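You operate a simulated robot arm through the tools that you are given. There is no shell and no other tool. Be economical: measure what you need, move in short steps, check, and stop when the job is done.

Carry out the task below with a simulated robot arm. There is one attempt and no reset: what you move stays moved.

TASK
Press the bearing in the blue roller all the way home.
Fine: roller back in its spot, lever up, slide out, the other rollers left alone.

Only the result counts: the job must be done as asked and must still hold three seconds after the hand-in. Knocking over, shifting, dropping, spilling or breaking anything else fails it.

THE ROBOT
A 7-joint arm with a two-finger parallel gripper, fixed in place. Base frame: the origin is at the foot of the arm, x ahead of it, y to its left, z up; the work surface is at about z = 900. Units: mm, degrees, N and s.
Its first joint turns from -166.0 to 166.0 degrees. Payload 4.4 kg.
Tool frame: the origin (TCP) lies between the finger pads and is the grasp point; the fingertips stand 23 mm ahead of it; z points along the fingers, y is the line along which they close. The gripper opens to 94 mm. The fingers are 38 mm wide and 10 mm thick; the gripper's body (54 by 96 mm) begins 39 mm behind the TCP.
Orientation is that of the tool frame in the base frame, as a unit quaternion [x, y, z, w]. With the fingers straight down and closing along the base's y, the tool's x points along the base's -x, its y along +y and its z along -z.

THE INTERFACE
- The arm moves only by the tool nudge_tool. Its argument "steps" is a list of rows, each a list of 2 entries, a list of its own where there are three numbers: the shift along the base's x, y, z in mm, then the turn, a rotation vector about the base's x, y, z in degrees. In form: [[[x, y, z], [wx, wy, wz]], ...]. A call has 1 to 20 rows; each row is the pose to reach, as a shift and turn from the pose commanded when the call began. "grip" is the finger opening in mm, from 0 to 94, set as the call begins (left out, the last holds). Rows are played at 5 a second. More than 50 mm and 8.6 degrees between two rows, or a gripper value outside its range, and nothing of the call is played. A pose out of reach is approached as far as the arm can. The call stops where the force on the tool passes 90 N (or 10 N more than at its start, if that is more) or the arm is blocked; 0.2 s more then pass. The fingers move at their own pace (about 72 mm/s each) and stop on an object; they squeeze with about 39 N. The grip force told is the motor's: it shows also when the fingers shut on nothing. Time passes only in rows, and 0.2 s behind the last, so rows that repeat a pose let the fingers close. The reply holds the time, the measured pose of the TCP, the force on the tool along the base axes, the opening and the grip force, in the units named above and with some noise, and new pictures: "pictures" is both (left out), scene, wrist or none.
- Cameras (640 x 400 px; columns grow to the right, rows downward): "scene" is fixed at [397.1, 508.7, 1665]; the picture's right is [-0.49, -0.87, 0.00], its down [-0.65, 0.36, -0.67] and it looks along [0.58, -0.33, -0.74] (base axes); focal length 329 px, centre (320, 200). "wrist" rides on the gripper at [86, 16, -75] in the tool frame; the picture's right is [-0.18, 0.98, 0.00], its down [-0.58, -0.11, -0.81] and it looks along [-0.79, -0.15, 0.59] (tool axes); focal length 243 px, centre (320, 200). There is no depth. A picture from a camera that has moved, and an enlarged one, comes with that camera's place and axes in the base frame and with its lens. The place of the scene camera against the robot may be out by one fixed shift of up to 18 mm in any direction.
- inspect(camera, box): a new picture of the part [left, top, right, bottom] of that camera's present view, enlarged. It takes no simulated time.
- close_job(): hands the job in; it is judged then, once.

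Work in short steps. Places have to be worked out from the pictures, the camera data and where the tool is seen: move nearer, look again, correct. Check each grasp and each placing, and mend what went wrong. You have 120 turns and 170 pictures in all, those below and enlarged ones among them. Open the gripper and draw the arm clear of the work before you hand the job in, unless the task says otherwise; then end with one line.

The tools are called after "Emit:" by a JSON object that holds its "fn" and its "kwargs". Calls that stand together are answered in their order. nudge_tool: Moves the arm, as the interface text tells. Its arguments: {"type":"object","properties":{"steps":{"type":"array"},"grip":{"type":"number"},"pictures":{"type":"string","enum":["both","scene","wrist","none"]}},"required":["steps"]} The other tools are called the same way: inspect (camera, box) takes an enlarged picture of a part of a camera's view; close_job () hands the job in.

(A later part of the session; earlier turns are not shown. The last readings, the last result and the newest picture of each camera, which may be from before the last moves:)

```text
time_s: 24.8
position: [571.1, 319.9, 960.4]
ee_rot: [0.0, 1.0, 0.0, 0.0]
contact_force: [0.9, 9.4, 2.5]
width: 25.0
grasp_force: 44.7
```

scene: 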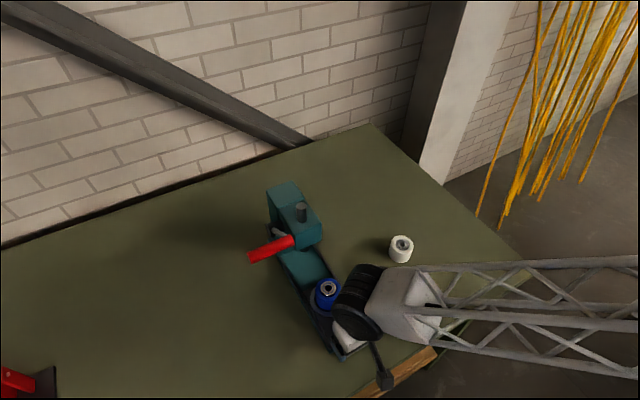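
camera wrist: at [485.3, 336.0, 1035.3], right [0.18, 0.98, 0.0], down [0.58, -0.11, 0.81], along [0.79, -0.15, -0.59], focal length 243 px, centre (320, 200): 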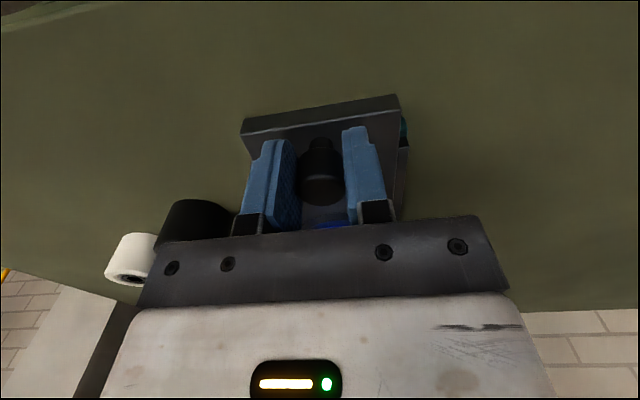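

Better. Now I'll push the slide in along +x in small steps.

Emit:
{"fn": "nudge_tool", "kwargs": {"steps": [[[8, 0.5, 0], [0, 0, 0]], [[18, 0.5, 0], [0, 0, 0]], [[30, 0.5, 0], [0, 0, 0]], [[42, 0.5, 0], [0, 0, 0]], [[54, 0.5, 0], [0, 0, 0]], [[66, 0.5, 0], [0, 0, 0]], [[76, 0.5, 0], [0, 0, 0]]]}}

Emit:
{"fn": "inspect", "kwargs": {"camera": "scene", "box": [250, 170, 410, 370]}}

```text
time_s: 26.4
position: [646.0, 319.6, 961.0]
ee_rot: [0.0, 1.0, 0.001, 0.0]
contact_force: [-1.1, -50.1, 13.5]
width: 24.8
grasp_force: 44.8
camera wrist: at [561.8, 336.4, 1035.3], right [0.18, 0.98, 0.0], down [0.58, -0.11, 0.81], along [0.79, -0.15, -0.59], focal length 243 px, centre (320, 200)
```

scene: 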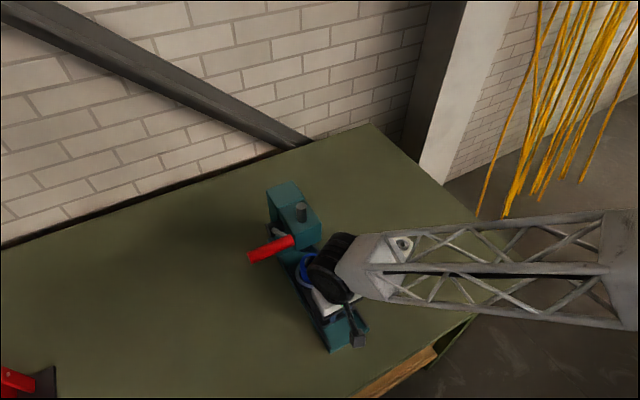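
wrist: 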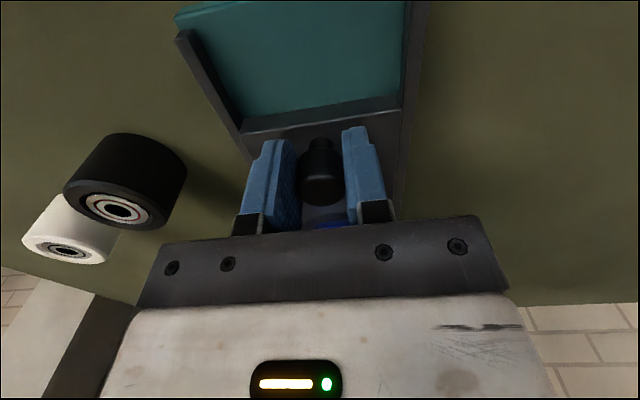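

```text
2.00 times, centred on (330, 270) of scene
camera zoom: at [397.1, 508.7, 1665.0], right [-0.49, -0.87, 0.0], down [-0.65, 0.36, -0.67], along [0.58, -0.33, -0.74], focal length 657 px, centre (300, 60)
```

zoom: 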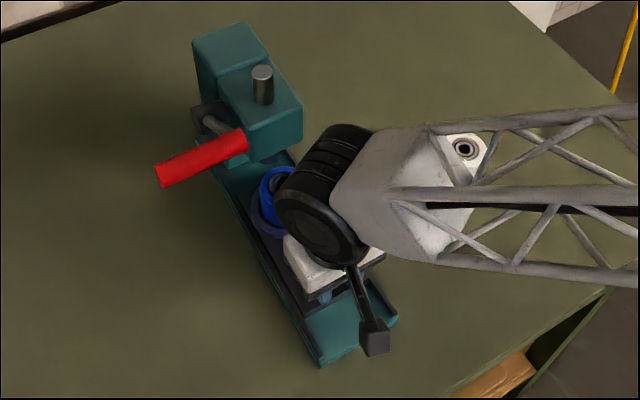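

The side load shows the rail runs about 2.4° toward -y, so I'll correct y and continue along that line.

Emit:
{"fn": "nudge_tool", "kwargs": {"steps": [[[0, -1.6, 0], [0, 0, 0]], [[0, -3.1, 0], [0, 0, 0]], [[10, -3.5, 0], [0, 0, 0]], [[18, -3.9, 0], [0, 0, 0]]], "pictures": "none"}}

```text
time_s: 27.4
position: [664.8, 319.6, 960.8]
ee_rot: [-0.001, 1.0, 0.001, -0.001]
contact_force: [-1.4, 65.2, -15.8]
width: 24.8
grasp_force: 45.1
```

Emit:
{"fn": "nudge_tool", "kwargs": {"steps": [[[0, 1.2, 0], [0, 0, 0]], [[0, 2.0, 0], [0, 0, 0]]], "pictures": "none"}}

Emit:
{"fn": "nudge_tool", "kwargs": {"steps": [[[5, 0, 0], [0, 0, 0]], [[10, 0, 0], [0, 0, 0]], [[15, 0, 0], [0, 0, 0]]], "pictures": "wrist"}}

Emit:
{"fn": "inspect", "kwargs": {"camera": "scene", "box": [250, 170, 410, 370]}}

```text
time_s: 28.0
position: [665.5, 320.3, 959.3]
ee_rot: [-0.001, 1.0, 0.0, 0.0]
contact_force: [-0.6, 63.6, -17.0]
width: 25.1
grasp_force: 44.7
```

```text
time_s: 28.8
position: [680.6, 320.3, 960.4]
ee_rot: [-0.001, 1.0, 0.001, -0.001]
contact_force: [0.5, 69.4, -14.9]
width: 24.8
grasp_force: 45.2
camera wrist: at [594.4, 336.1, 1035.3], right [0.18, 0.98, 0.0], down [0.58, -0.11, 0.81], along [0.79, -0.15, -0.59], focal length 243 px, centre (320, 200)
```

wrist: 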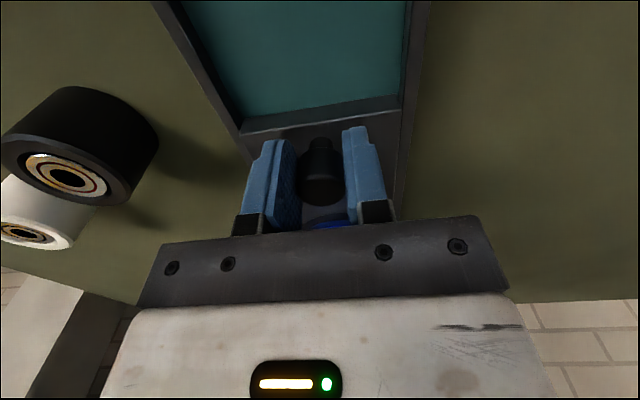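

```text
2.00 times, centred on (330, 270) of scene
camera zoom: at [397.1, 508.7, 1665.0], right [-0.49, -0.87, 0.0], down [-0.65, 0.36, -0.67], along [0.58, -0.33, -0.74], focal length 657 px, centre (300, 60)
```

zoom: 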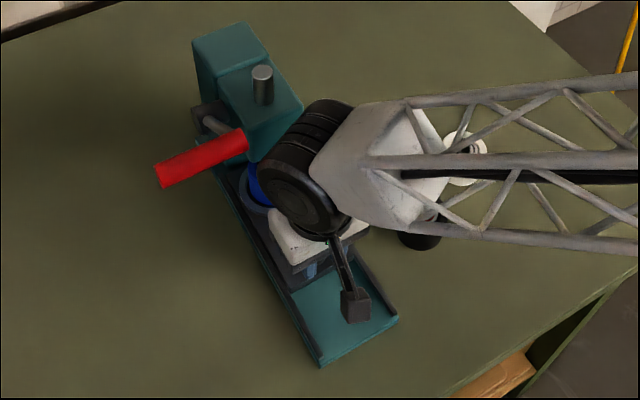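

There's no x resistance yet (110 mm travelled). I'll ease y by +1 and keep pushing gently until it stops.

Emit:
{"fn": "nudge_tool", "kwargs": {"steps": [[[0, 1, 0], [0, 0, 0]], [[3, 1, 0], [0, 0, 0]], [[6, 1, 0], [0, 0, 0]]], "pictures": "none"}}

Emit:
{"fn": "nudge_tool", "kwargs": {"steps": [[[3, 0, 0], [0, 0, 0]], [[6, 0, 0], [0, 0, 0]]], "pictures": "none"}}

```text
time_s: 29.6
position: [685.7, 319.5, 959.5]
ee_rot: [0.0, 1.0, 0.0, 0.0]
contact_force: [-4.0, 39.3, -7.0]
width: 24.8
grasp_force: 45.1
```

```text
time_s: 30.2
position: [691.0, 320.2, 958.5]
ee_rot: [0.001, 1.0, 0.001, 0.001]
contact_force: [-10.1, 29.8, -4.2]
width: 24.9
grasp_force: 23.3
```

Resistance is beginning (x force -10, grip force changed). I'll look at the pictures.

Emit:
{"fn": "nudge_tool", "kwargs": {"steps": [[[0, 0, 0], [0, 0, 0]]]}}

Emit:
{"fn": "inspect", "kwargs": {"camera": "scene", "box": [250, 170, 390, 310]}}

Emit:
{"fn": "inspect", "kwargs": {"camera": "wrist", "box": [230, 90, 410, 230]}}

```text
time_s: 30.6
position: [692.7, 320.6, 961.0]
ee_rot: [0.001, 1.0, -0.001, 0.0]
contact_force: [1.4, 22.1, -9.4]
width: 24.4
grasp_force: 45.0
camera wrist: at [606.7, 336.2, 1035.0], right [0.18, 0.98, 0.0], down [0.58, -0.11, 0.81], along [0.79, -0.15, -0.59], focal length 243 px, centre (320, 200)
```

scene: 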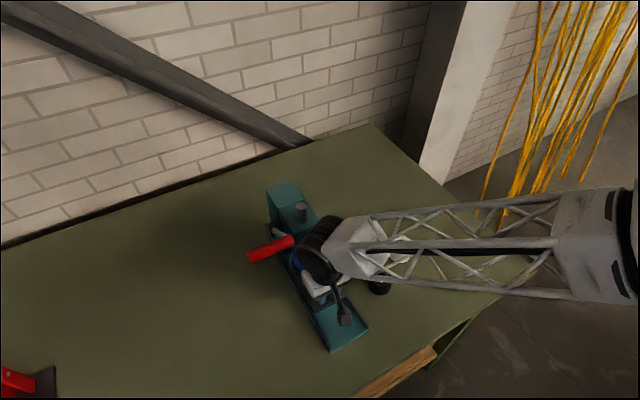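
wrist: 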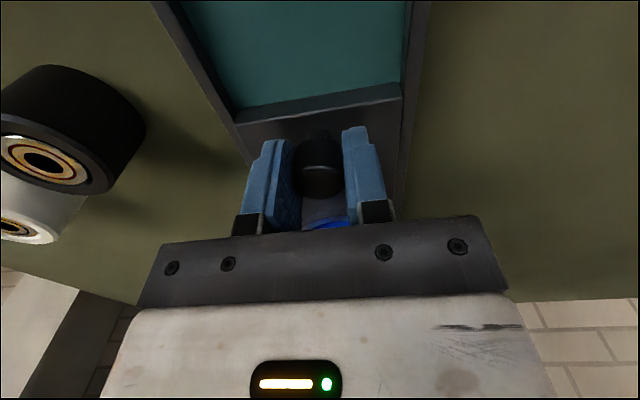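

```text
2.86 times, centred on (320, 240) of scene
camera zoom: at [397.1, 508.7, 1665.0], right [-0.49, -0.87, 0.0], down [-0.65, 0.36, -0.67], along [0.58, -0.33, -0.74], focal length 939 px, centre (320, 86)
```

zoom: 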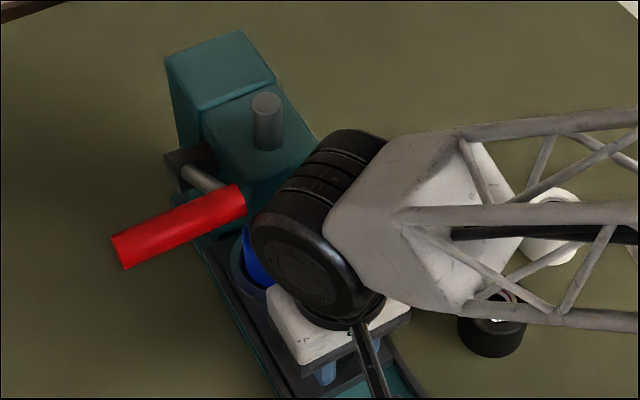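

```text
2.86 times, centred on (320, 160) of wrist
camera zoom: at [606.7, 336.2, 1035.0], right [0.18, 0.98, 0.0], down [0.58, -0.11, 0.81], along [0.79, -0.15, -0.59], focal length 693 px, centre (320, 314)
```

zoom: 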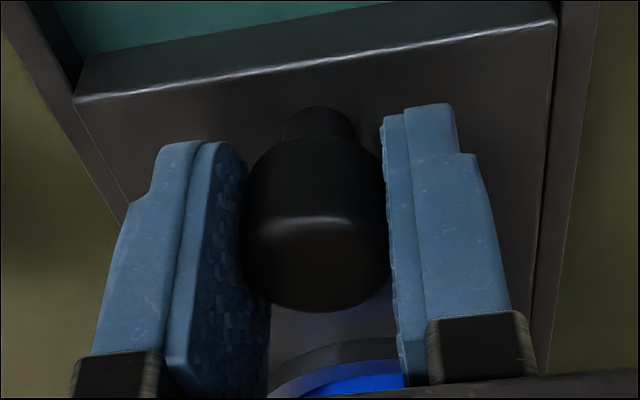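

The knob slid slightly between the pads, which suggests the end stop was reached. I'll release, rise and back off to check.

Emit:
{"fn": "nudge_tool", "kwargs": {"steps": [[[0, 0, 0], [0, 0, 0]], [[0, 0, 0], [0, 0, 0]], [[-5, 0, 30], [0, 0, 0]], [[-30, 0, 65], [0, 0, 0]], [[-65, 0, 90], [0, 0, 0]], [[-105, 0, 110], [0, 0, 0]], [[-140, 0, 130], [0, 0, 0]], [[-140, 0, 130], [0, 0, 0]]], "grip": 60}}

Emit:
{"fn": "inspect", "kwargs": {"camera": "scene", "box": [250, 170, 390, 310]}}

Emit:
{"fn": "inspect", "kwargs": {"camera": "wrist", "box": [230, 40, 430, 230]}}

```text
time_s: 32.4
position: [552.1, 319.9, 1091.5]
ee_rot: [0.0, 1.0, -0.001, 0.0]
contact_force: [-0.4, -0.1, 0.5]
width: 60.0
grasp_force: 0.1
camera wrist: at [466.2, 336.2, 1165.6], right [0.18, 0.98, 0.0], down [0.58, -0.11, 0.81], along [0.79, -0.15, -0.59], focal length 243 px, centre (320, 200)
```

scene: 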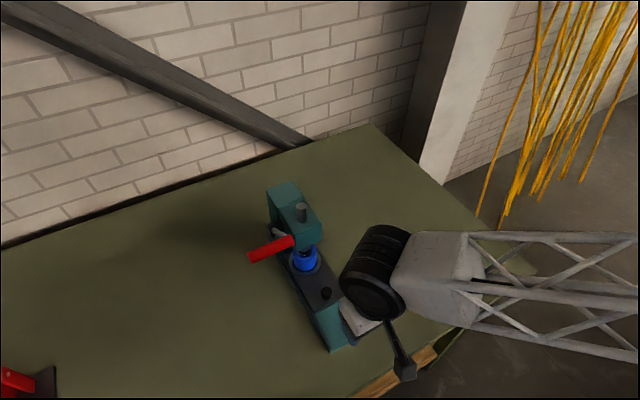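
wrist: 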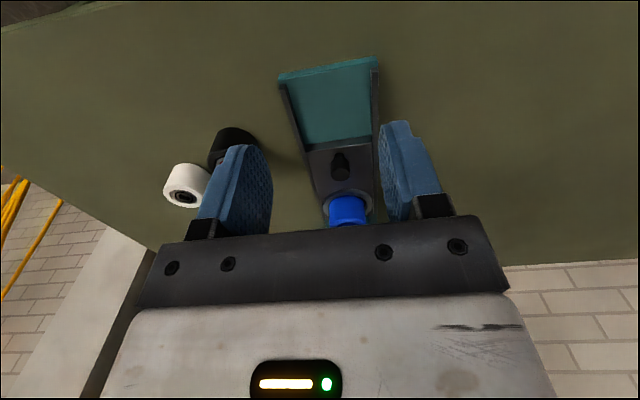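

```text
2.86 times, centred on (320, 240) of scene
camera zoom: at [397.1, 508.7, 1665.0], right [-0.49, -0.87, 0.0], down [-0.65, 0.36, -0.67], along [0.58, -0.33, -0.74], focal length 939 px, centre (320, 86)
```

zoom: 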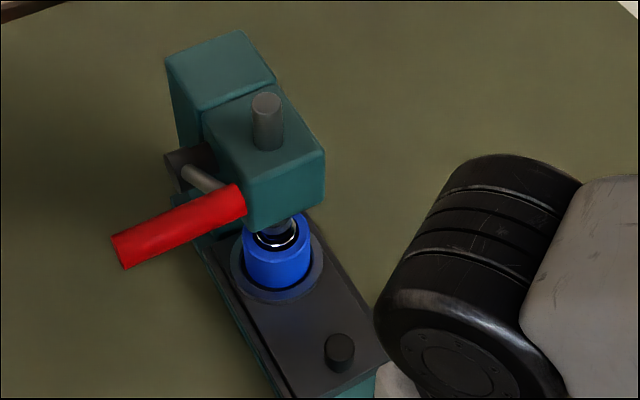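

```text
2.11 times, centred on (330, 135) of wrist
camera zoom: at [466.2, 336.2, 1165.6], right [0.18, 0.98, 0.0], down [0.58, -0.11, 0.81], along [0.79, -0.15, -0.59], focal length 511 px, centre (299, 337)
```

zoom: 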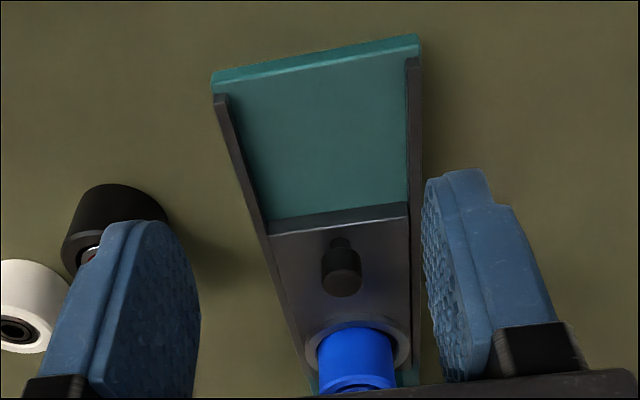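

Roller and bearing now line up under the ram. To confirm the slide is against its stop, I'll close the fingers and push the knob gently from behind.

Emit:
{"fn": "nudge_tool", "kwargs": {"steps": [[[20, 0, -10], [0, 0, 0]], [[50, 0, -40], [0, 0, 0]], [[75, 0, -80], [0, 0, 0]], [[90, 0, -120], [0, 0, 0]], [[92, 0, -131], [0, 0, 0]], [[92, 0, -131], [0, 0, 0]]], "grip": 0, "pictures": "wrist"}}

Emit:
{"fn": "nudge_tool", "kwargs": {"steps": [[[5, 0, 0], [0, 0, 0]], [[10, 0, 0], [0, 0, 0]], [[14, 0, 0], [0, 0, 0]], [[18, 0, 0], [0, 0, 0]], [[20, 0, 0], [0, 0, 0]]], "pictures": "none"}}

```text
time_s: 33.8
position: [642.9, 320.6, 959.3]
ee_rot: [0.0, 1.0, 0.0, -0.001]
contact_force: [0.4, 0.4, -0.5]
width: 0.2
grasp_force: 38.9
camera wrist: at [558.8, 336.2, 1033.6], right [0.18, 0.98, 0.0], down [0.58, -0.11, 0.81], along [0.79, -0.15, -0.59], focal length 243 px, centre (320, 200)
```

wrist: 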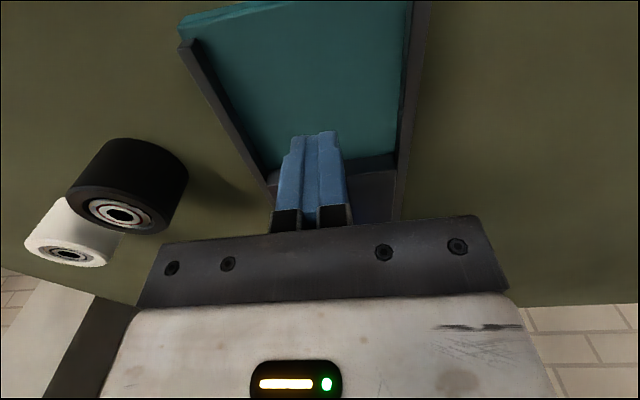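

```text
time_s: 34.9
position: [658.6, 320.5, 960.5]
ee_rot: [-0.001, 1.0, -0.001, -0.003]
contact_force: [-37.7, -1.9, 15.6]
width: 0.1
grasp_force: 39.0
stopped in row 5: the force on the tool passed its limit (the readings are from after the stop); the commanded pose is now the measured one
```

It hit a hard stop, so the slide is fully in. I'll back off, rise, and go above the outer half of the lever handle at (733,428), above its top.

Emit:
{"fn": "nudge_tool", "kwargs": {"steps": [[[-15, 0, 0], [0, 0, 0]], [[-30, 0, 20], [0, 0, 0]], [[-40, 0, 65], [0, 0, 0]], [[-40, 10, 110], [0, 0, 0]], [[-40, 25, 155], [0, 0, 0]], [[-40, 45, 200], [0, 0, 0]], [[-40, 70, 240], [0, 0, 0]], [[-30, 105, 260], [0, 0, 0]], [[5, 108, 260], [0, 0, 0]], [[45, 108, 260], [0, 0, 0]], [[74, 108, 260], [0, 0, 0]], [[74, 108, 260], [0, 0, 0]]]}}

Emit:
{"fn": "inspect", "kwargs": {"camera": "scene", "box": [210, 130, 390, 310]}}

Emit:
{"fn": "inspect", "kwargs": {"camera": "wrist", "box": [200, 0, 440, 230]}}

```text
time_s: 37.5
position: [733.1, 428.0, 1218.3]
ee_rot: [-0.002, 1.0, 0.0, -0.003]
contact_force: [0.0, 0.9, 0.6]
width: 0.0
grasp_force: 39.0
camera wrist: at [648.1, 444.8, 1294.1], right [0.18, 0.98, 0.0], down [0.59, -0.11, 0.8], along [0.79, -0.15, -0.6], focal length 243 px, centre (320, 200)
```

scene: 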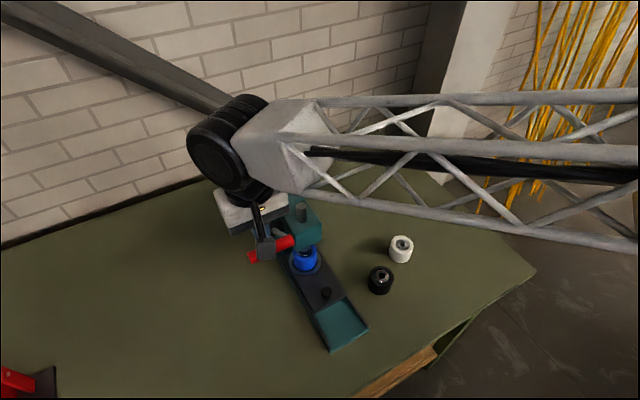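
wrist: 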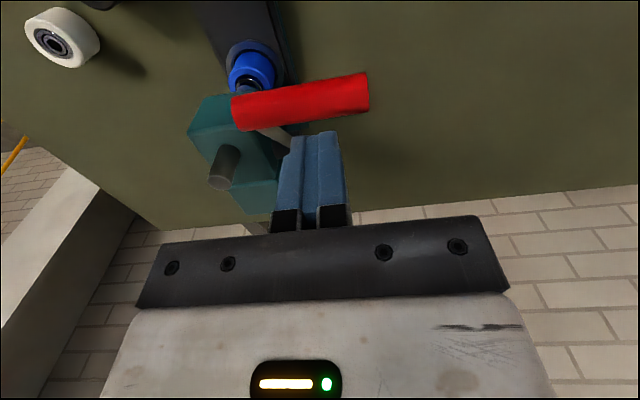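

```text
2.22 times, centred on (300, 220) of scene
camera zoom: at [397.1, 508.7, 1665.0], right [-0.49, -0.87, 0.0], down [-0.65, 0.36, -0.67], along [0.58, -0.33, -0.74], focal length 730 px, centre (364, 156)
```

zoom: 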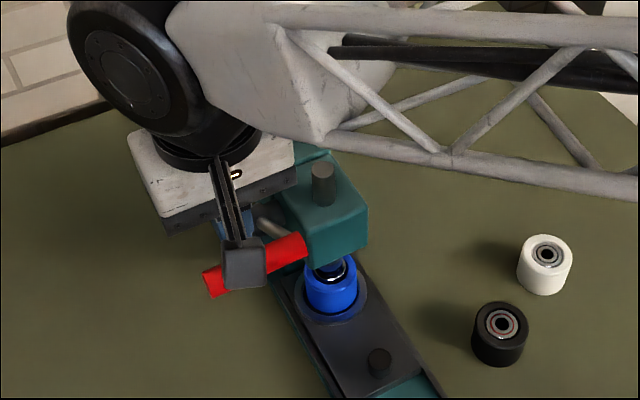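

```text
1.74 times, centred on (320, 115) of wrist
camera zoom: at [648.1, 444.8, 1294.1], right [0.18, 0.98, 0.0], down [0.59, -0.11, 0.8], along [0.79, -0.15, -0.6], focal length 422 px, centre (320, 348)
```

zoom: 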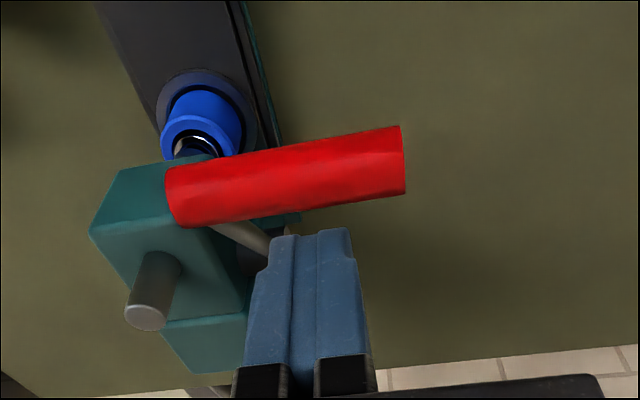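

The handle is confirmed at about (732,370–458,1152). I'll lower the closed fingertips onto it and start pushing along its arc.

Emit:
{"fn": "nudge_tool", "kwargs": {"steps": [[[0, 0, -15], [0, 0, 0]], [[0, 0, -27], [0, 0, 0]], [[-2, 0, -34], [0, 0, 0]], [[-6, 0, -40], [0, 0, 0]], [[-10, 0, -46], [0, 0, 0]]]}}

Emit:
{"fn": "inspect", "kwargs": {"camera": "scene", "box": [210, 130, 390, 310]}}

```text
time_s: 38.7
position: [724.8, 427.4, 1172.4]
ee_rot: [0.0, 1.0, 0.0, -0.003]
contact_force: [-0.1, 0.3, -0.4]
width: 0.0
grasp_force: 39.3
camera wrist: at [638.7, 444.1, 1247.7], right [0.18, 0.98, 0.0], down [0.59, -0.11, 0.8], along [0.79, -0.15, -0.6], focal length 243 px, centre (320, 200)
```

scene: 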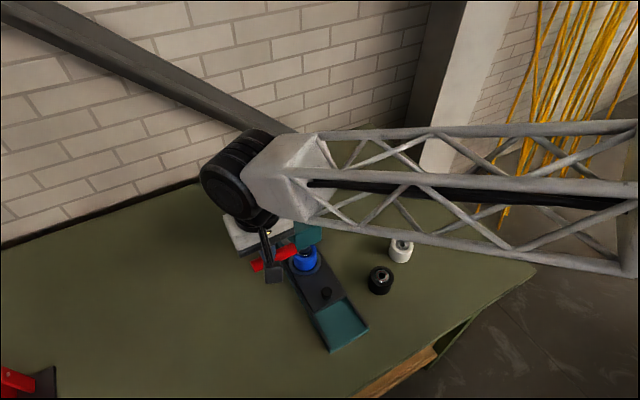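
wrist: 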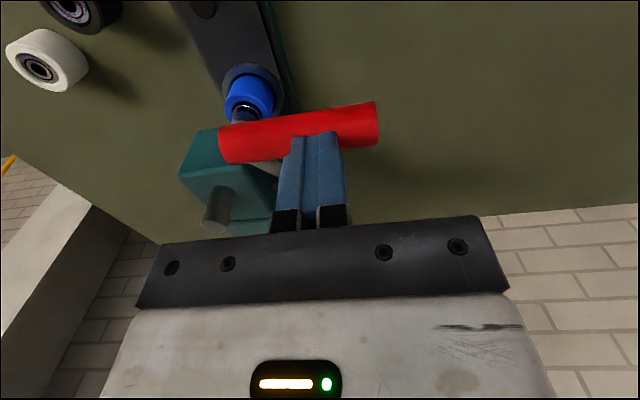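

```text
2.22 times, centred on (300, 220) of scene
camera zoom: at [397.1, 508.7, 1665.0], right [-0.49, -0.87, 0.0], down [-0.65, 0.36, -0.67], along [0.58, -0.33, -0.74], focal length 730 px, centre (364, 156)
```

zoom: 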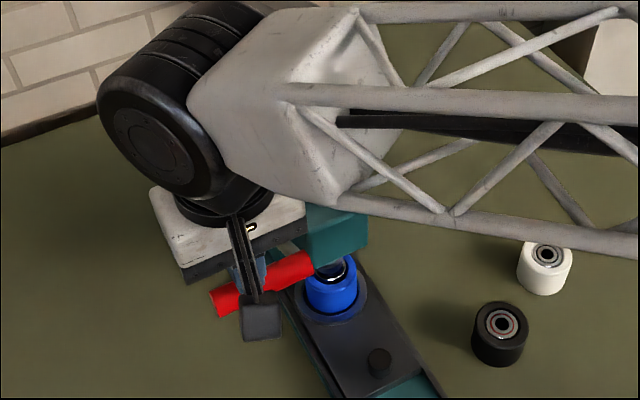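

The handle has moved down with the fingertips at almost no load. I'll continue along the arc.

Emit:
{"fn": "nudge_tool", "kwargs": {"steps": [[[-4, 0, -5], [0, 0, 0]], [[-8, 0, -10], [0, 0, 0]], [[-12, 0, -17], [0, 0, 0]], [[-15, 0, -23], [0, 0, 0]], [[-18, 0, -30], [0, 0, 0]], [[-21, 0, -38], [0, 0, 0]]]}}

Emit:
{"fn": "inspect", "kwargs": {"camera": "scene", "box": [210, 130, 390, 310]}}

```text
time_s: 40.1
position: [703.5, 428.3, 1134.7]
ee_rot: [-0.001, 1.0, -0.001, -0.003]
contact_force: [-0.4, 0.6, -0.1]
width: 0.0
grasp_force: 38.8
camera wrist: at [617.4, 444.5, 1209.9], right [0.18, 0.98, 0.0], down [0.59, -0.11, 0.8], along [0.79, -0.15, -0.6], focal length 243 px, centre (320, 200)
```

scene: 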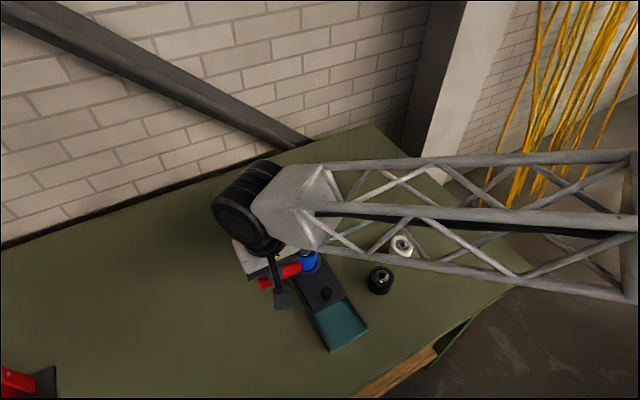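
wrist: 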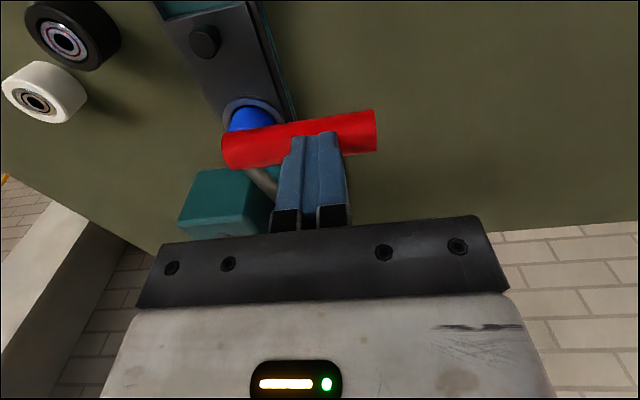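

```text
2.22 times, centred on (300, 220) of scene
camera zoom: at [397.1, 508.7, 1665.0], right [-0.49, -0.87, 0.0], down [-0.65, 0.36, -0.67], along [0.58, -0.33, -0.74], focal length 730 px, centre (364, 156)
```

zoom: 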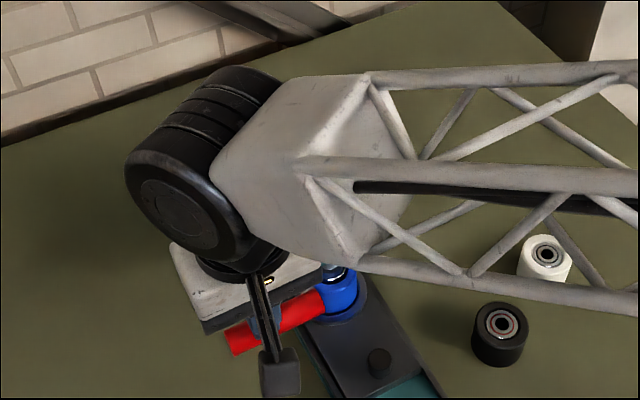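

The lever follows smoothly. I'll continue in short steps.

Emit:
{"fn": "nudge_tool", "kwargs": {"steps": [[[-2, 0, -7], [0, 0, 0]], [[-4, 0, -14], [0, 0, 0]], [[-5, 0, -21], [0, 0, 0]], [[-6, 0, -28], [0, 0, 0]], [[-7, 0, -35], [0, 0, 0]], [[-7, 0, -42], [0, 0, 0]]]}}

Emit:
{"fn": "inspect", "kwargs": {"camera": "scene", "box": [250, 190, 370, 310]}}

Emit:
{"fn": "inspect", "kwargs": {"camera": "wrist", "box": [160, 40, 400, 230]}}

```text
time_s: 41.5
position: [695.3, 427.1, 1092.3]
ee_rot: [-0.002, 1.0, -0.001, -0.003]
contact_force: [0.0, 0.6, 0.5]
width: 0.2
grasp_force: 39.7
camera wrist: at [610.6, 444.0, 1167.7], right [0.18, 0.98, 0.0], down [0.59, -0.11, 0.8], along [0.79, -0.15, -0.6], focal length 243 px, centre (320, 200)
```

scene: 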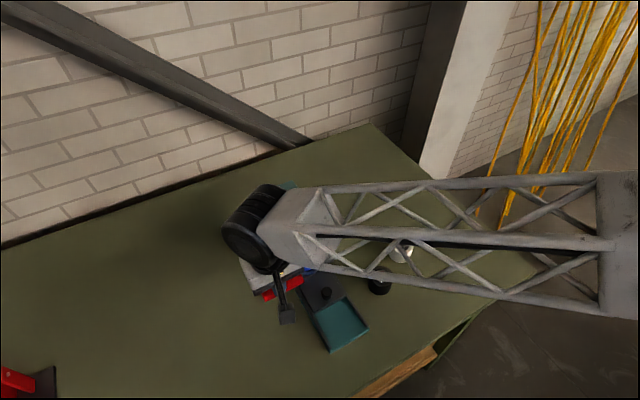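
wrist: 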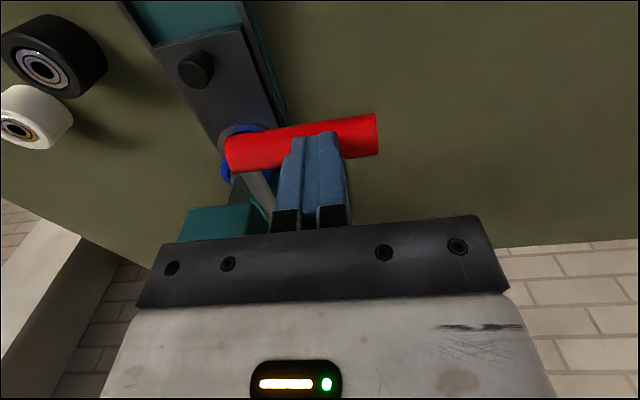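

```text
3.33 times, centred on (310, 250) of scene
camera zoom: at [397.1, 508.7, 1665.0], right [-0.49, -0.87, 0.0], down [-0.65, 0.36, -0.67], along [0.58, -0.33, -0.74], focal length 1095 px, centre (353, 33)
```

zoom: 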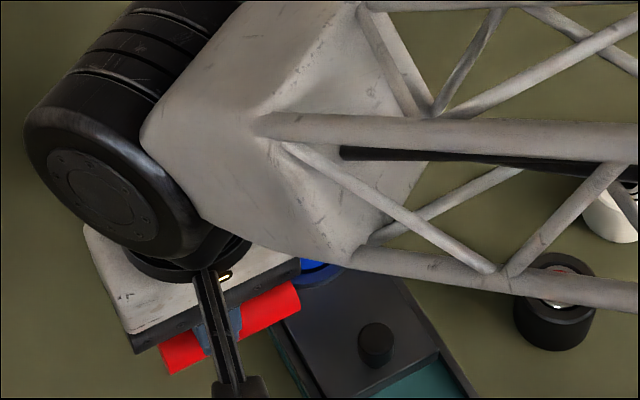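

```text
2.11 times, centred on (280, 135) of wrist
camera zoom: at [610.6, 444.0, 1167.7], right [0.18, 0.98, 0.0], down [0.59, -0.11, 0.8], along [0.79, -0.15, -0.6], focal length 511 px, centre (404, 337)
```

zoom: 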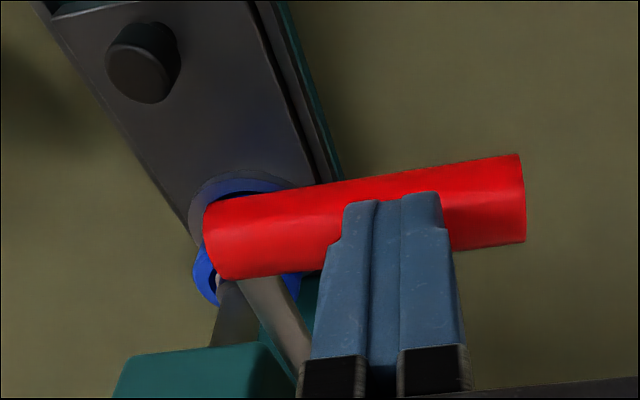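

Still no load, and the handle follows. I'll continue down with finer steps, since the ram should meet the bearing soon.

Emit:
{"fn": "nudge_tool", "kwargs": {"steps": [[[0, 0, -5], [0, 0, 0]], [[0, 0, -10], [0, 0, 0]], [[1, 0, -15], [0, 0, 0]], [[2, 0, -20], [0, 0, 0]], [[3, 0, -25], [0, 0, 0]], [[4, 0, -30], [0, 0, 0]], [[6, 0, -35], [0, 0, 0]], [[7, 0, -40], [0, 0, 0]]]}}

Emit:
{"fn": "inspect", "kwargs": {"camera": "wrist", "box": [160, 40, 400, 230]}}

```text
time_s: 43.3
position: [702.7, 427.5, 1053.2]
ee_rot: [-0.001, 1.0, 0.0, -0.003]
contact_force: [0.7, 0.2, 0.8]
width: 0.0
grasp_force: 38.7
camera wrist: at [617.6, 444.0, 1128.1], right [0.18, 0.98, 0.0], down [0.59, -0.11, 0.8], along [0.79, -0.15, -0.6], focal length 243 px, centre (320, 200)
```

scene: 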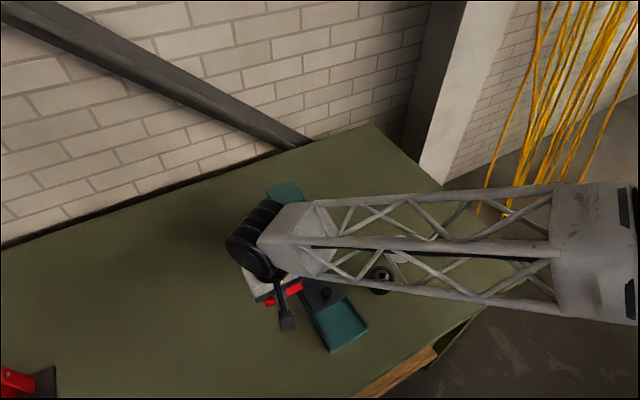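
wrist: 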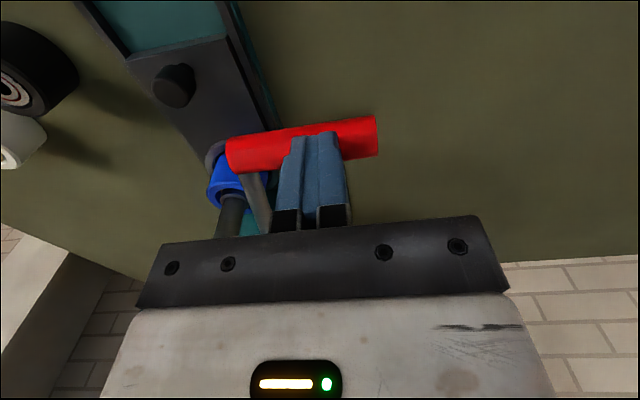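

```text
2.11 times, centred on (280, 135) of wrist
camera zoom: at [617.6, 444.0, 1128.1], right [0.18, 0.98, 0.0], down [0.59, -0.11, 0.8], along [0.79, -0.15, -0.6], focal length 511 px, centre (404, 337)
```

zoom: 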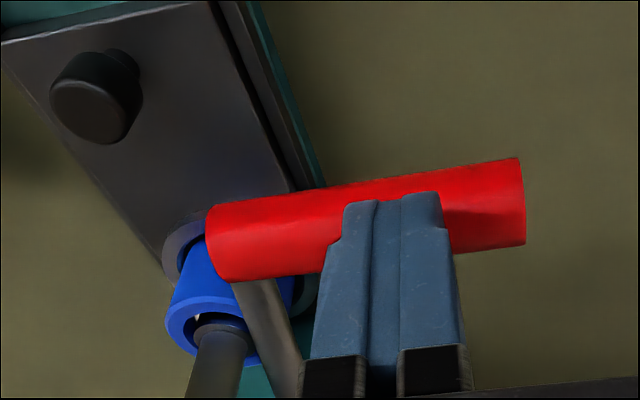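

The ram is now very close to the bearing. I'll continue down the arc, watching the force.

Emit:
{"fn": "nudge_tool", "kwargs": {"steps": [[[1, 0, -4], [0, 0, 0]], [[2, 0, -8], [0, 0, 0]], [[4, 0, -12], [0, 0, 0]], [[5, 0, -16], [0, 0, 0]], [[7, 0, -20], [0, 0, 0]]], "pictures": "wrist"}}

Emit:
{"fn": "inspect", "kwargs": {"camera": "wrist", "box": [160, 40, 400, 230]}}

```text
time_s: 44.5
position: [708.6, 428.0, 1042.7]
ee_rot: [-0.001, 1.0, 0.001, 0.002]
contact_force: [-1.2, 2.1, 7.5]
width: 0.1
grasp_force: 38.9
stopped in row 5: the force on the tool passed its limit (the readings are from after the stop); the commanded pose is now the measured one
camera wrist: at [623.5, 445.1, 1118.1], right [0.18, 0.98, 0.0], down [0.58, -0.11, 0.81], along [0.79, -0.14, -0.59], focal length 243 px, centre (320, 200)
```

wrist: 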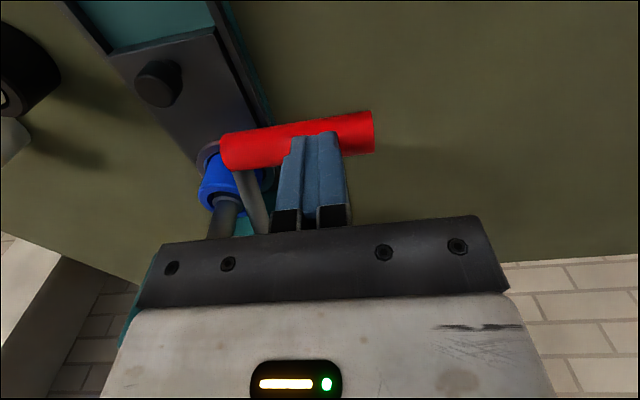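

```text
2.11 times, centred on (280, 135) of wrist
camera zoom: at [623.5, 445.1, 1118.1], right [0.18, 0.98, 0.0], down [0.58, -0.11, 0.81], along [0.79, -0.14, -0.59], focal length 511 px, centre (404, 337)
```

zoom: 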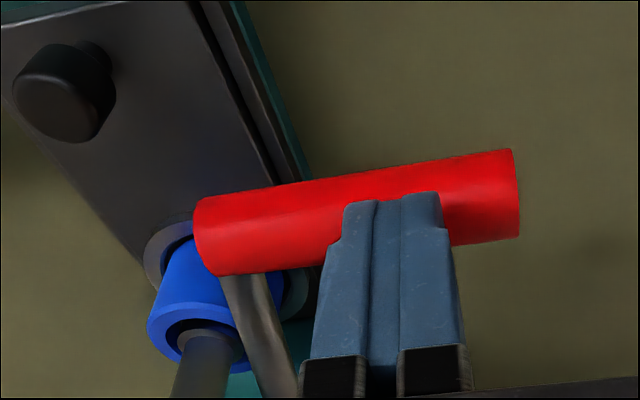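

Resistance begins here, where the ram meets the bearing. I'll push on in small steps along the tangent.

Emit:
{"fn": "nudge_tool", "kwargs": {"steps": [[[0.5, 0, -2], [0, 0, 0]], [[1, 0, -4], [0, 0, 0]], [[1.5, 0, -6], [0, 0, 0]], [[2, 0, -7], [0, 0, 0]], [[2, 0, -7], [0, 0, 0]]], "pictures": "none"}}

```text
time_s: 45.3
position: [712.2, 431.1, 1043.2]
ee_rot: [-0.001, 1.0, 0.003, 0.004]
contact_force: [-0.2, 0.3, 9.1]
width: 0.1
grasp_force: 38.9
stopped in row 4: the force on the tool passed its limit (the readings are from after the stop); the commanded pose is now the measured one
```

No further motion. I'll look closely at whether the bearing is home or only starting to resist.

Emit:
{"fn": "inspect", "kwargs": {"camera": "wrist", "box": [180, 120, 280, 240]}}

Emit:
{"fn": "inspect", "kwargs": {"camera": "scene", "box": [250, 210, 350, 310]}}

```text
3.33 times, centred on (230, 180) of wrist
camera zoom: at [625.4, 445.6, 1117.7], right [0.18, 0.98, 0.01], down [0.57, -0.11, 0.81], along [0.8, -0.14, -0.59], focal length 809 px, centre (620, 267)
```

zoom: 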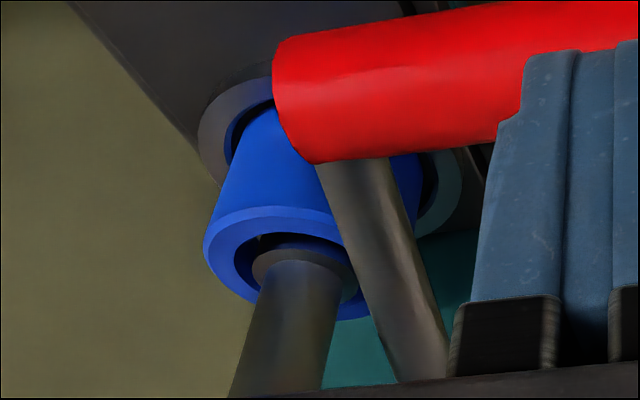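

```text
4.00 times, centred on (300, 260) of scene
camera zoom: at [397.1, 508.7, 1665.0], right [-0.49, -0.87, 0.0], down [-0.65, 0.36, -0.67], along [0.58, -0.33, -0.74], focal length 1314 px, centre (400, -40)
```

zoom: 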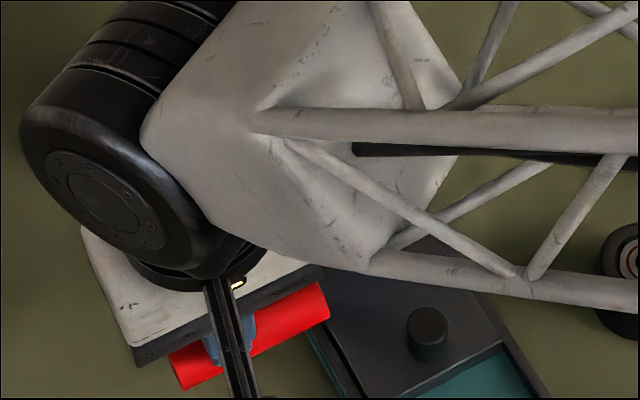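

It looks like the ram has just met the bearing and pressing needs more force. I'll load it in small increments and read the force without tripping the limit.

Emit:
{"fn": "nudge_tool", "kwargs": {"steps": [[[-1, -2, 2], [0, 0, 0]], [[-1, -2, 0], [0, 0, 0]], [[-1, -2, -2], [0, 0, 0]], [[-0.5, -2, -3], [0, 0, 0]]], "pictures": "none"}}

Emit:
{"fn": "nudge_tool", "kwargs": {"steps": [[[0, 0, -0.5], [0, 0, 0]], [[0, 0, -1], [0, 0, 0]], [[0, 0, -1], [0, 0, 0]]], "pictures": "none"}}

```text
time_s: 46.3
position: [710.8, 429.1, 1043.4]
ee_rot: [-0.001, 1.0, 0.004, 0.006]
contact_force: [-21.2, -10.3, 54.1]
width: 0.0
grasp_force: 38.9
```

```text
time_s: 47.0
position: [711.6, 428.2, 1042.4]
ee_rot: [-0.001, 1.0, 0.007, 0.007]
contact_force: [1.6, 2.5, 7.8]
width: 0.0
grasp_force: 38.6
stopped in row 3: the force on the tool passed its limit (the readings are from after the stop); the commanded pose is now the measured one
```

Readings are ambiguous: this may be the hard stop with the bearing already home. I'll retract upward and see what the lever and bearing look like.

Emit:
{"fn": "nudge_tool", "kwargs": {"steps": [[[0, 0, 20], [0, 0, 0]], [[-10, 0, 60], [0, 0, 0]], [[-20, 0, 105], [0, 0, 0]], [[-40, 0, 145], [0, 0, 0]], [[-75, 0, 170], [0, 0, 0]], [[-110, 0, 170], [0, 0, 0]], [[-150, 0, 170], [0, 0, 0]]]}}

Emit:
{"fn": "inspect", "kwargs": {"camera": "scene", "box": [240, 180, 360, 300]}}

Emit:
{"fn": "inspect", "kwargs": {"camera": "wrist", "box": [160, 40, 400, 230]}}

```text
time_s: 48.6
position: [560.8, 429.4, 1211.5]
ee_rot: [-0.001, 1.0, 0.005, 0.005]
contact_force: [0.3, -0.5, 0.1]
width: 0.0
grasp_force: 38.7
camera wrist: at [474.6, 444.3, 1286.0], right [0.18, 0.98, 0.01], down [0.57, -0.11, 0.81], along [0.8, -0.14, -0.58], focal length 243 px, centre (320, 200)
```

scene: 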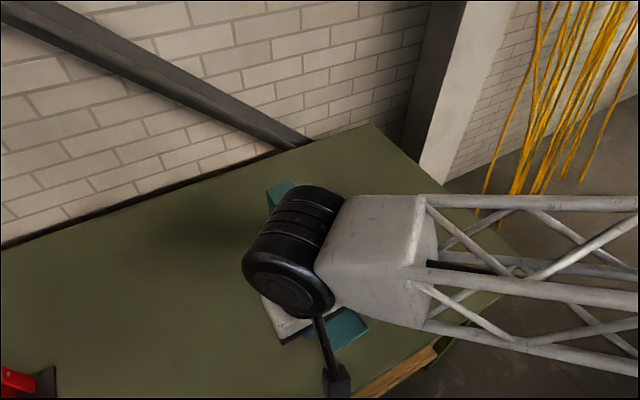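
wrist: 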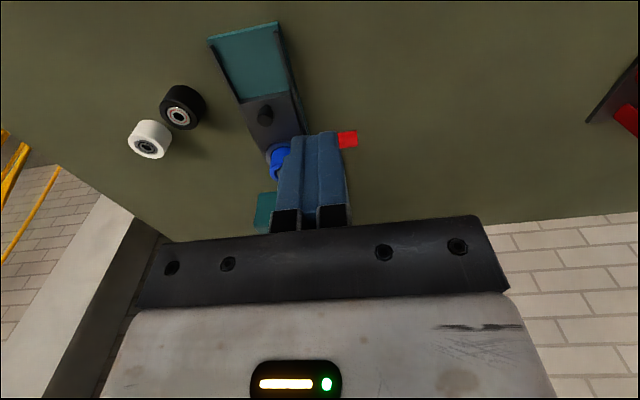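

```text
3.33 times, centred on (300, 240) of scene
camera zoom: at [397.1, 508.7, 1665.0], right [-0.49, -0.87, 0.0], down [-0.65, 0.36, -0.67], along [0.58, -0.33, -0.74], focal length 1095 px, centre (387, 67)
```

zoom: 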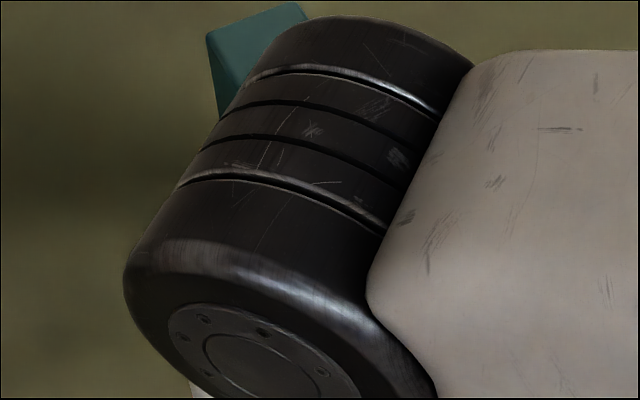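

```text
2.11 times, centred on (280, 135) of wrist
camera zoom: at [474.6, 444.3, 1286.0], right [0.18, 0.98, 0.01], down [0.57, -0.11, 0.81], along [0.8, -0.14, -0.58], focal length 511 px, centre (404, 337)
```

zoom: 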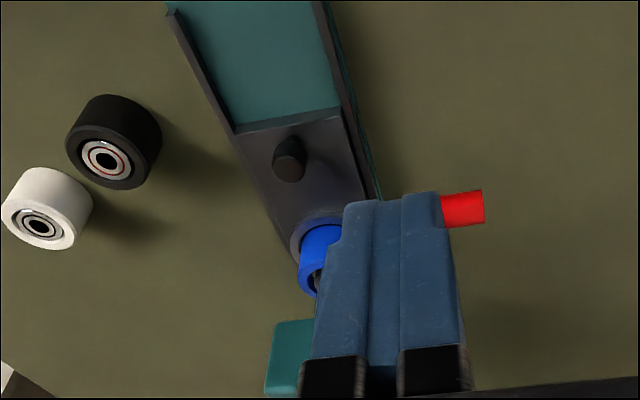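

The lever stays down on its own. I'll move the arm out of the scene camera's line, straighten the tool and look at the press.

Emit:
{"fn": "nudge_tool", "kwargs": {"steps": [[[0, -45, 10], [-0.6, 0.6, 0]], [[0, -90, 20], [-0.6, 0.6, 0]], [[-10, -135, 30], [-0.6, 0.6, 0]], [[-20, -180, 30], [-0.6, 0.6, 0]], [[-30, -225, 30], [-0.6, 0.6, 0]], [[-40, -270, 30], [-0.6, 0.6, 0]], [[-40, -315, 30], [-0.6, 0.6, 0]]]}}

Emit:
{"fn": "inspect", "kwargs": {"camera": "scene", "box": [240, 180, 360, 300]}}

```text
time_s: 50.2
position: [520.7, 111.1, 1241.3]
ee_rot: [0.0, 1.0, -0.002, 0.0]
contact_force: [0.1, 1.3, -0.3]
width: 0.0
grasp_force: 38.7
camera wrist: at [435.4, 128.4, 1316.5], right [0.18, 0.98, 0.0], down [0.58, -0.11, 0.81], along [0.79, -0.15, -0.59], focal length 243 px, centre (320, 200)
```

scene: 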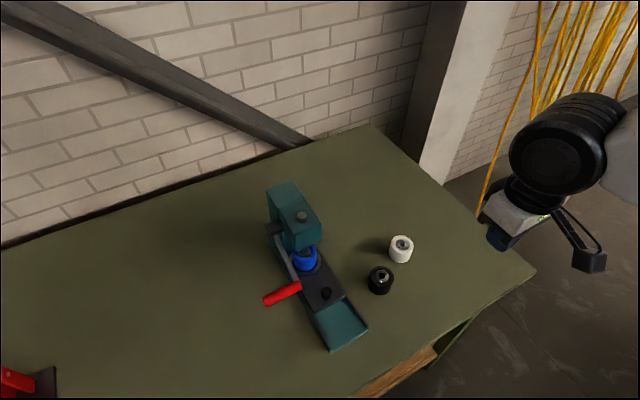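
wrist: 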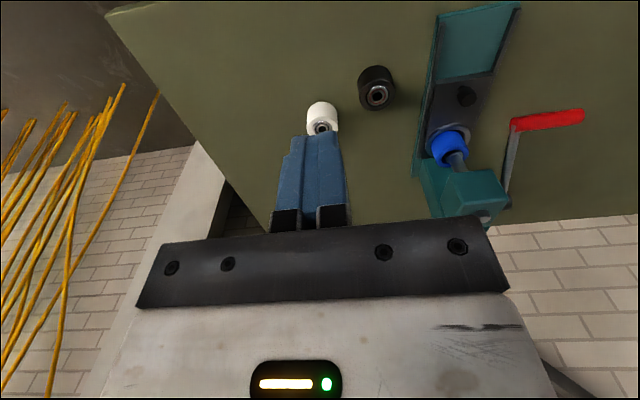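

```text
3.33 times, centred on (300, 240) of scene
camera zoom: at [397.1, 508.7, 1665.0], right [-0.49, -0.87, 0.0], down [-0.65, 0.36, -0.67], along [0.58, -0.33, -0.74], focal length 1095 px, centre (387, 67)
```

zoom: 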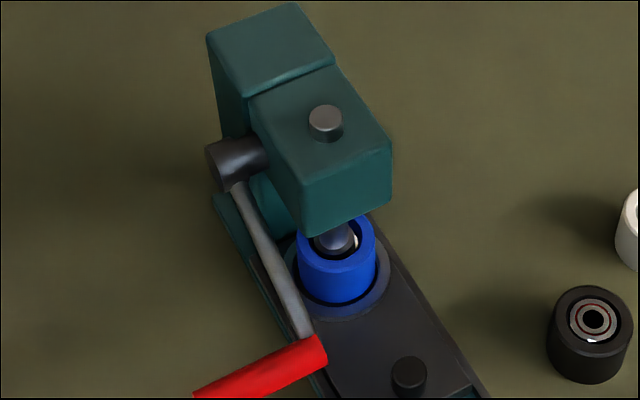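

The ram has come well down and the lever holds. I'll raise the lever by gripping the handle with the fingers closing along x, then check the bearing. First I go back over while turning the tool -90° about z.

Emit:
{"fn": "nudge_tool", "kwargs": {"steps": [[[10, 30, 0], [0, 0, -8]], [[20, 60, 0], [0, 0, -16]], [[30, 95, 0], [0, 0, -24]], [[40, 130, 0], [0, 0, -32]], [[50, 165, 0], [0, 0, -40]], [[60, 200, 0], [0, 0, -48]], [[75, 235, 0], [0, 0, -56]], [[95, 265, 0], [0, 0, -64]], [[120, 290, 0], [0, 0, -72]], [[150, 310, 0], [0, 0, -80]], [[175, 317, 0], [0, 0, -88]], [[190, 317, -20], [0, 0, -90]], [[190, 317, -50], [0, 0, -90]], [[190, 317, -80], [0, 0, -90]], [[190, 317, -120], [0, 0, -90]], [[190, 317, -120], [0, 0, -90]]], "grip": 56}}

Emit:
{"fn": "inspect", "kwargs": {"camera": "wrist", "box": [160, 0, 480, 230]}}

```text
time_s: 53.6
position: [711.7, 431.1, 1120.9]
ee_rot: [0.707, 0.708, -0.001, 0.001]
contact_force: [0.4, -0.1, -0.7]
width: 55.8
grasp_force: 0.2
camera wrist: at [729.4, 517.8, 1196.3], right [0.98, -0.18, 0.0], down [-0.11, -0.58, 0.81], along [-0.15, -0.79, -0.59], focal length 243 px, centre (320, 200)
```

scene: 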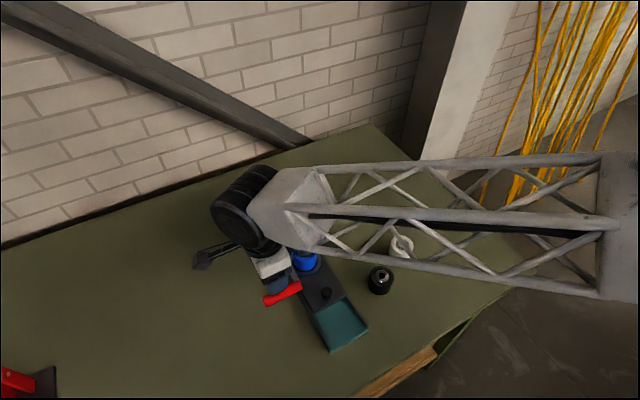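
wrist: 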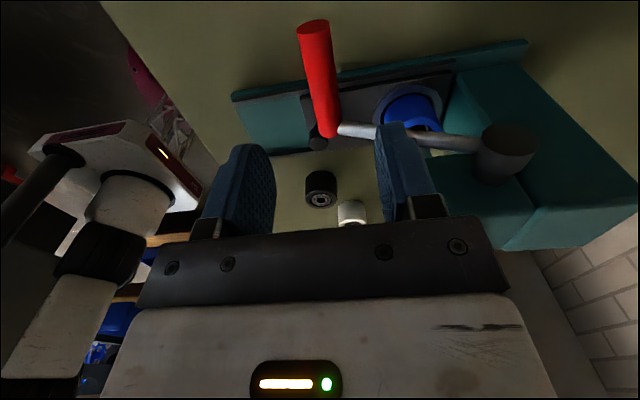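

```text
1.74 times, centred on (320, 115) of wrist
camera zoom: at [729.4, 517.8, 1196.3], right [0.98, -0.18, 0.0], down [-0.11, -0.58, 0.81], along [-0.15, -0.79, -0.59], focal length 422 px, centre (320, 348)
```

zoom: 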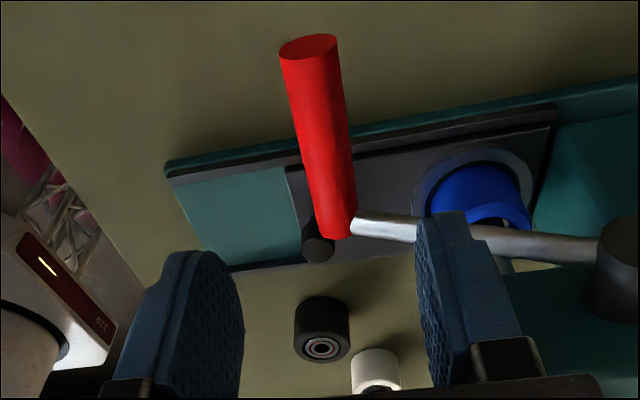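

The handle is clearly centred at x≈713, y 374–458, z≈1008. I'll descend to straddle it and grip.

Emit:
{"fn": "nudge_tool", "kwargs": {"steps": [[[1, -2, -40], [0, 0, 0]], [[1, -2, -80], [0, 0, 0]], [[1, -2, -105], [0, 0, 0]], [[1, -2, -112], [0, 0, 0]], [[1, -2, -112], [0, 0, 0]]], "pictures": "wrist"}}

Emit:
{"fn": "nudge_tool", "kwargs": {"steps": [[[0, 0, 0], [0, 0, 0]], [[0, 0, 0], [0, 0, 0]], [[0, 0, 0], [0, 0, 0]]], "grip": 15, "pictures": "wrist"}}

```text
time_s: 54.8
position: [714.0, 428.6, 1010.2]
ee_rot: [0.706, 0.708, -0.001, -0.001]
contact_force: [0.1, 0.9, 0.0]
width: 55.9
grasp_force: 0.0
camera wrist: at [730.4, 514.9, 1084.8], right [0.98, -0.18, 0.0], down [-0.11, -0.58, 0.81], along [-0.15, -0.79, -0.59], focal length 243 px, centre (320, 200)
```

wrist: 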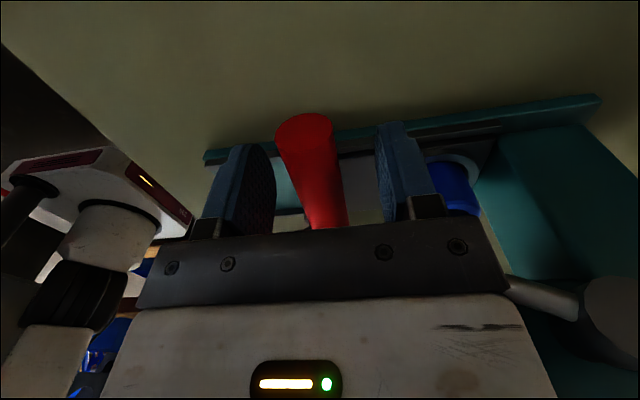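

```text
time_s: 55.6
position: [712.0, 428.9, 1009.9]
ee_rot: [0.706, 0.708, -0.001, -0.001]
contact_force: [-31.0, -3.7, 4.1]
width: 22.7
grasp_force: 45.2
camera wrist: at [729.5, 515.0, 1084.7], right [0.98, -0.18, 0.0], down [-0.11, -0.58, 0.81], along [-0.15, -0.79, -0.59], focal length 243 px, centre (320, 200)
```

wrist: 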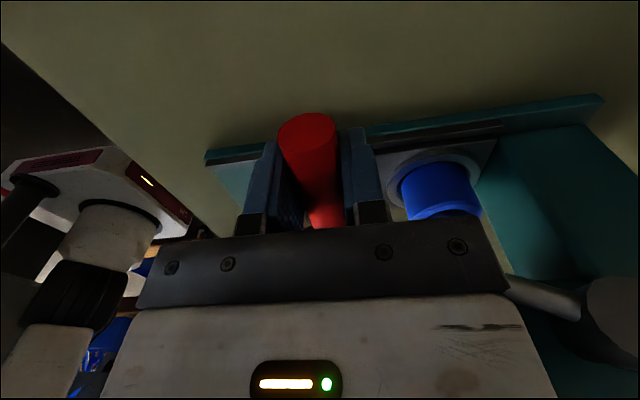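

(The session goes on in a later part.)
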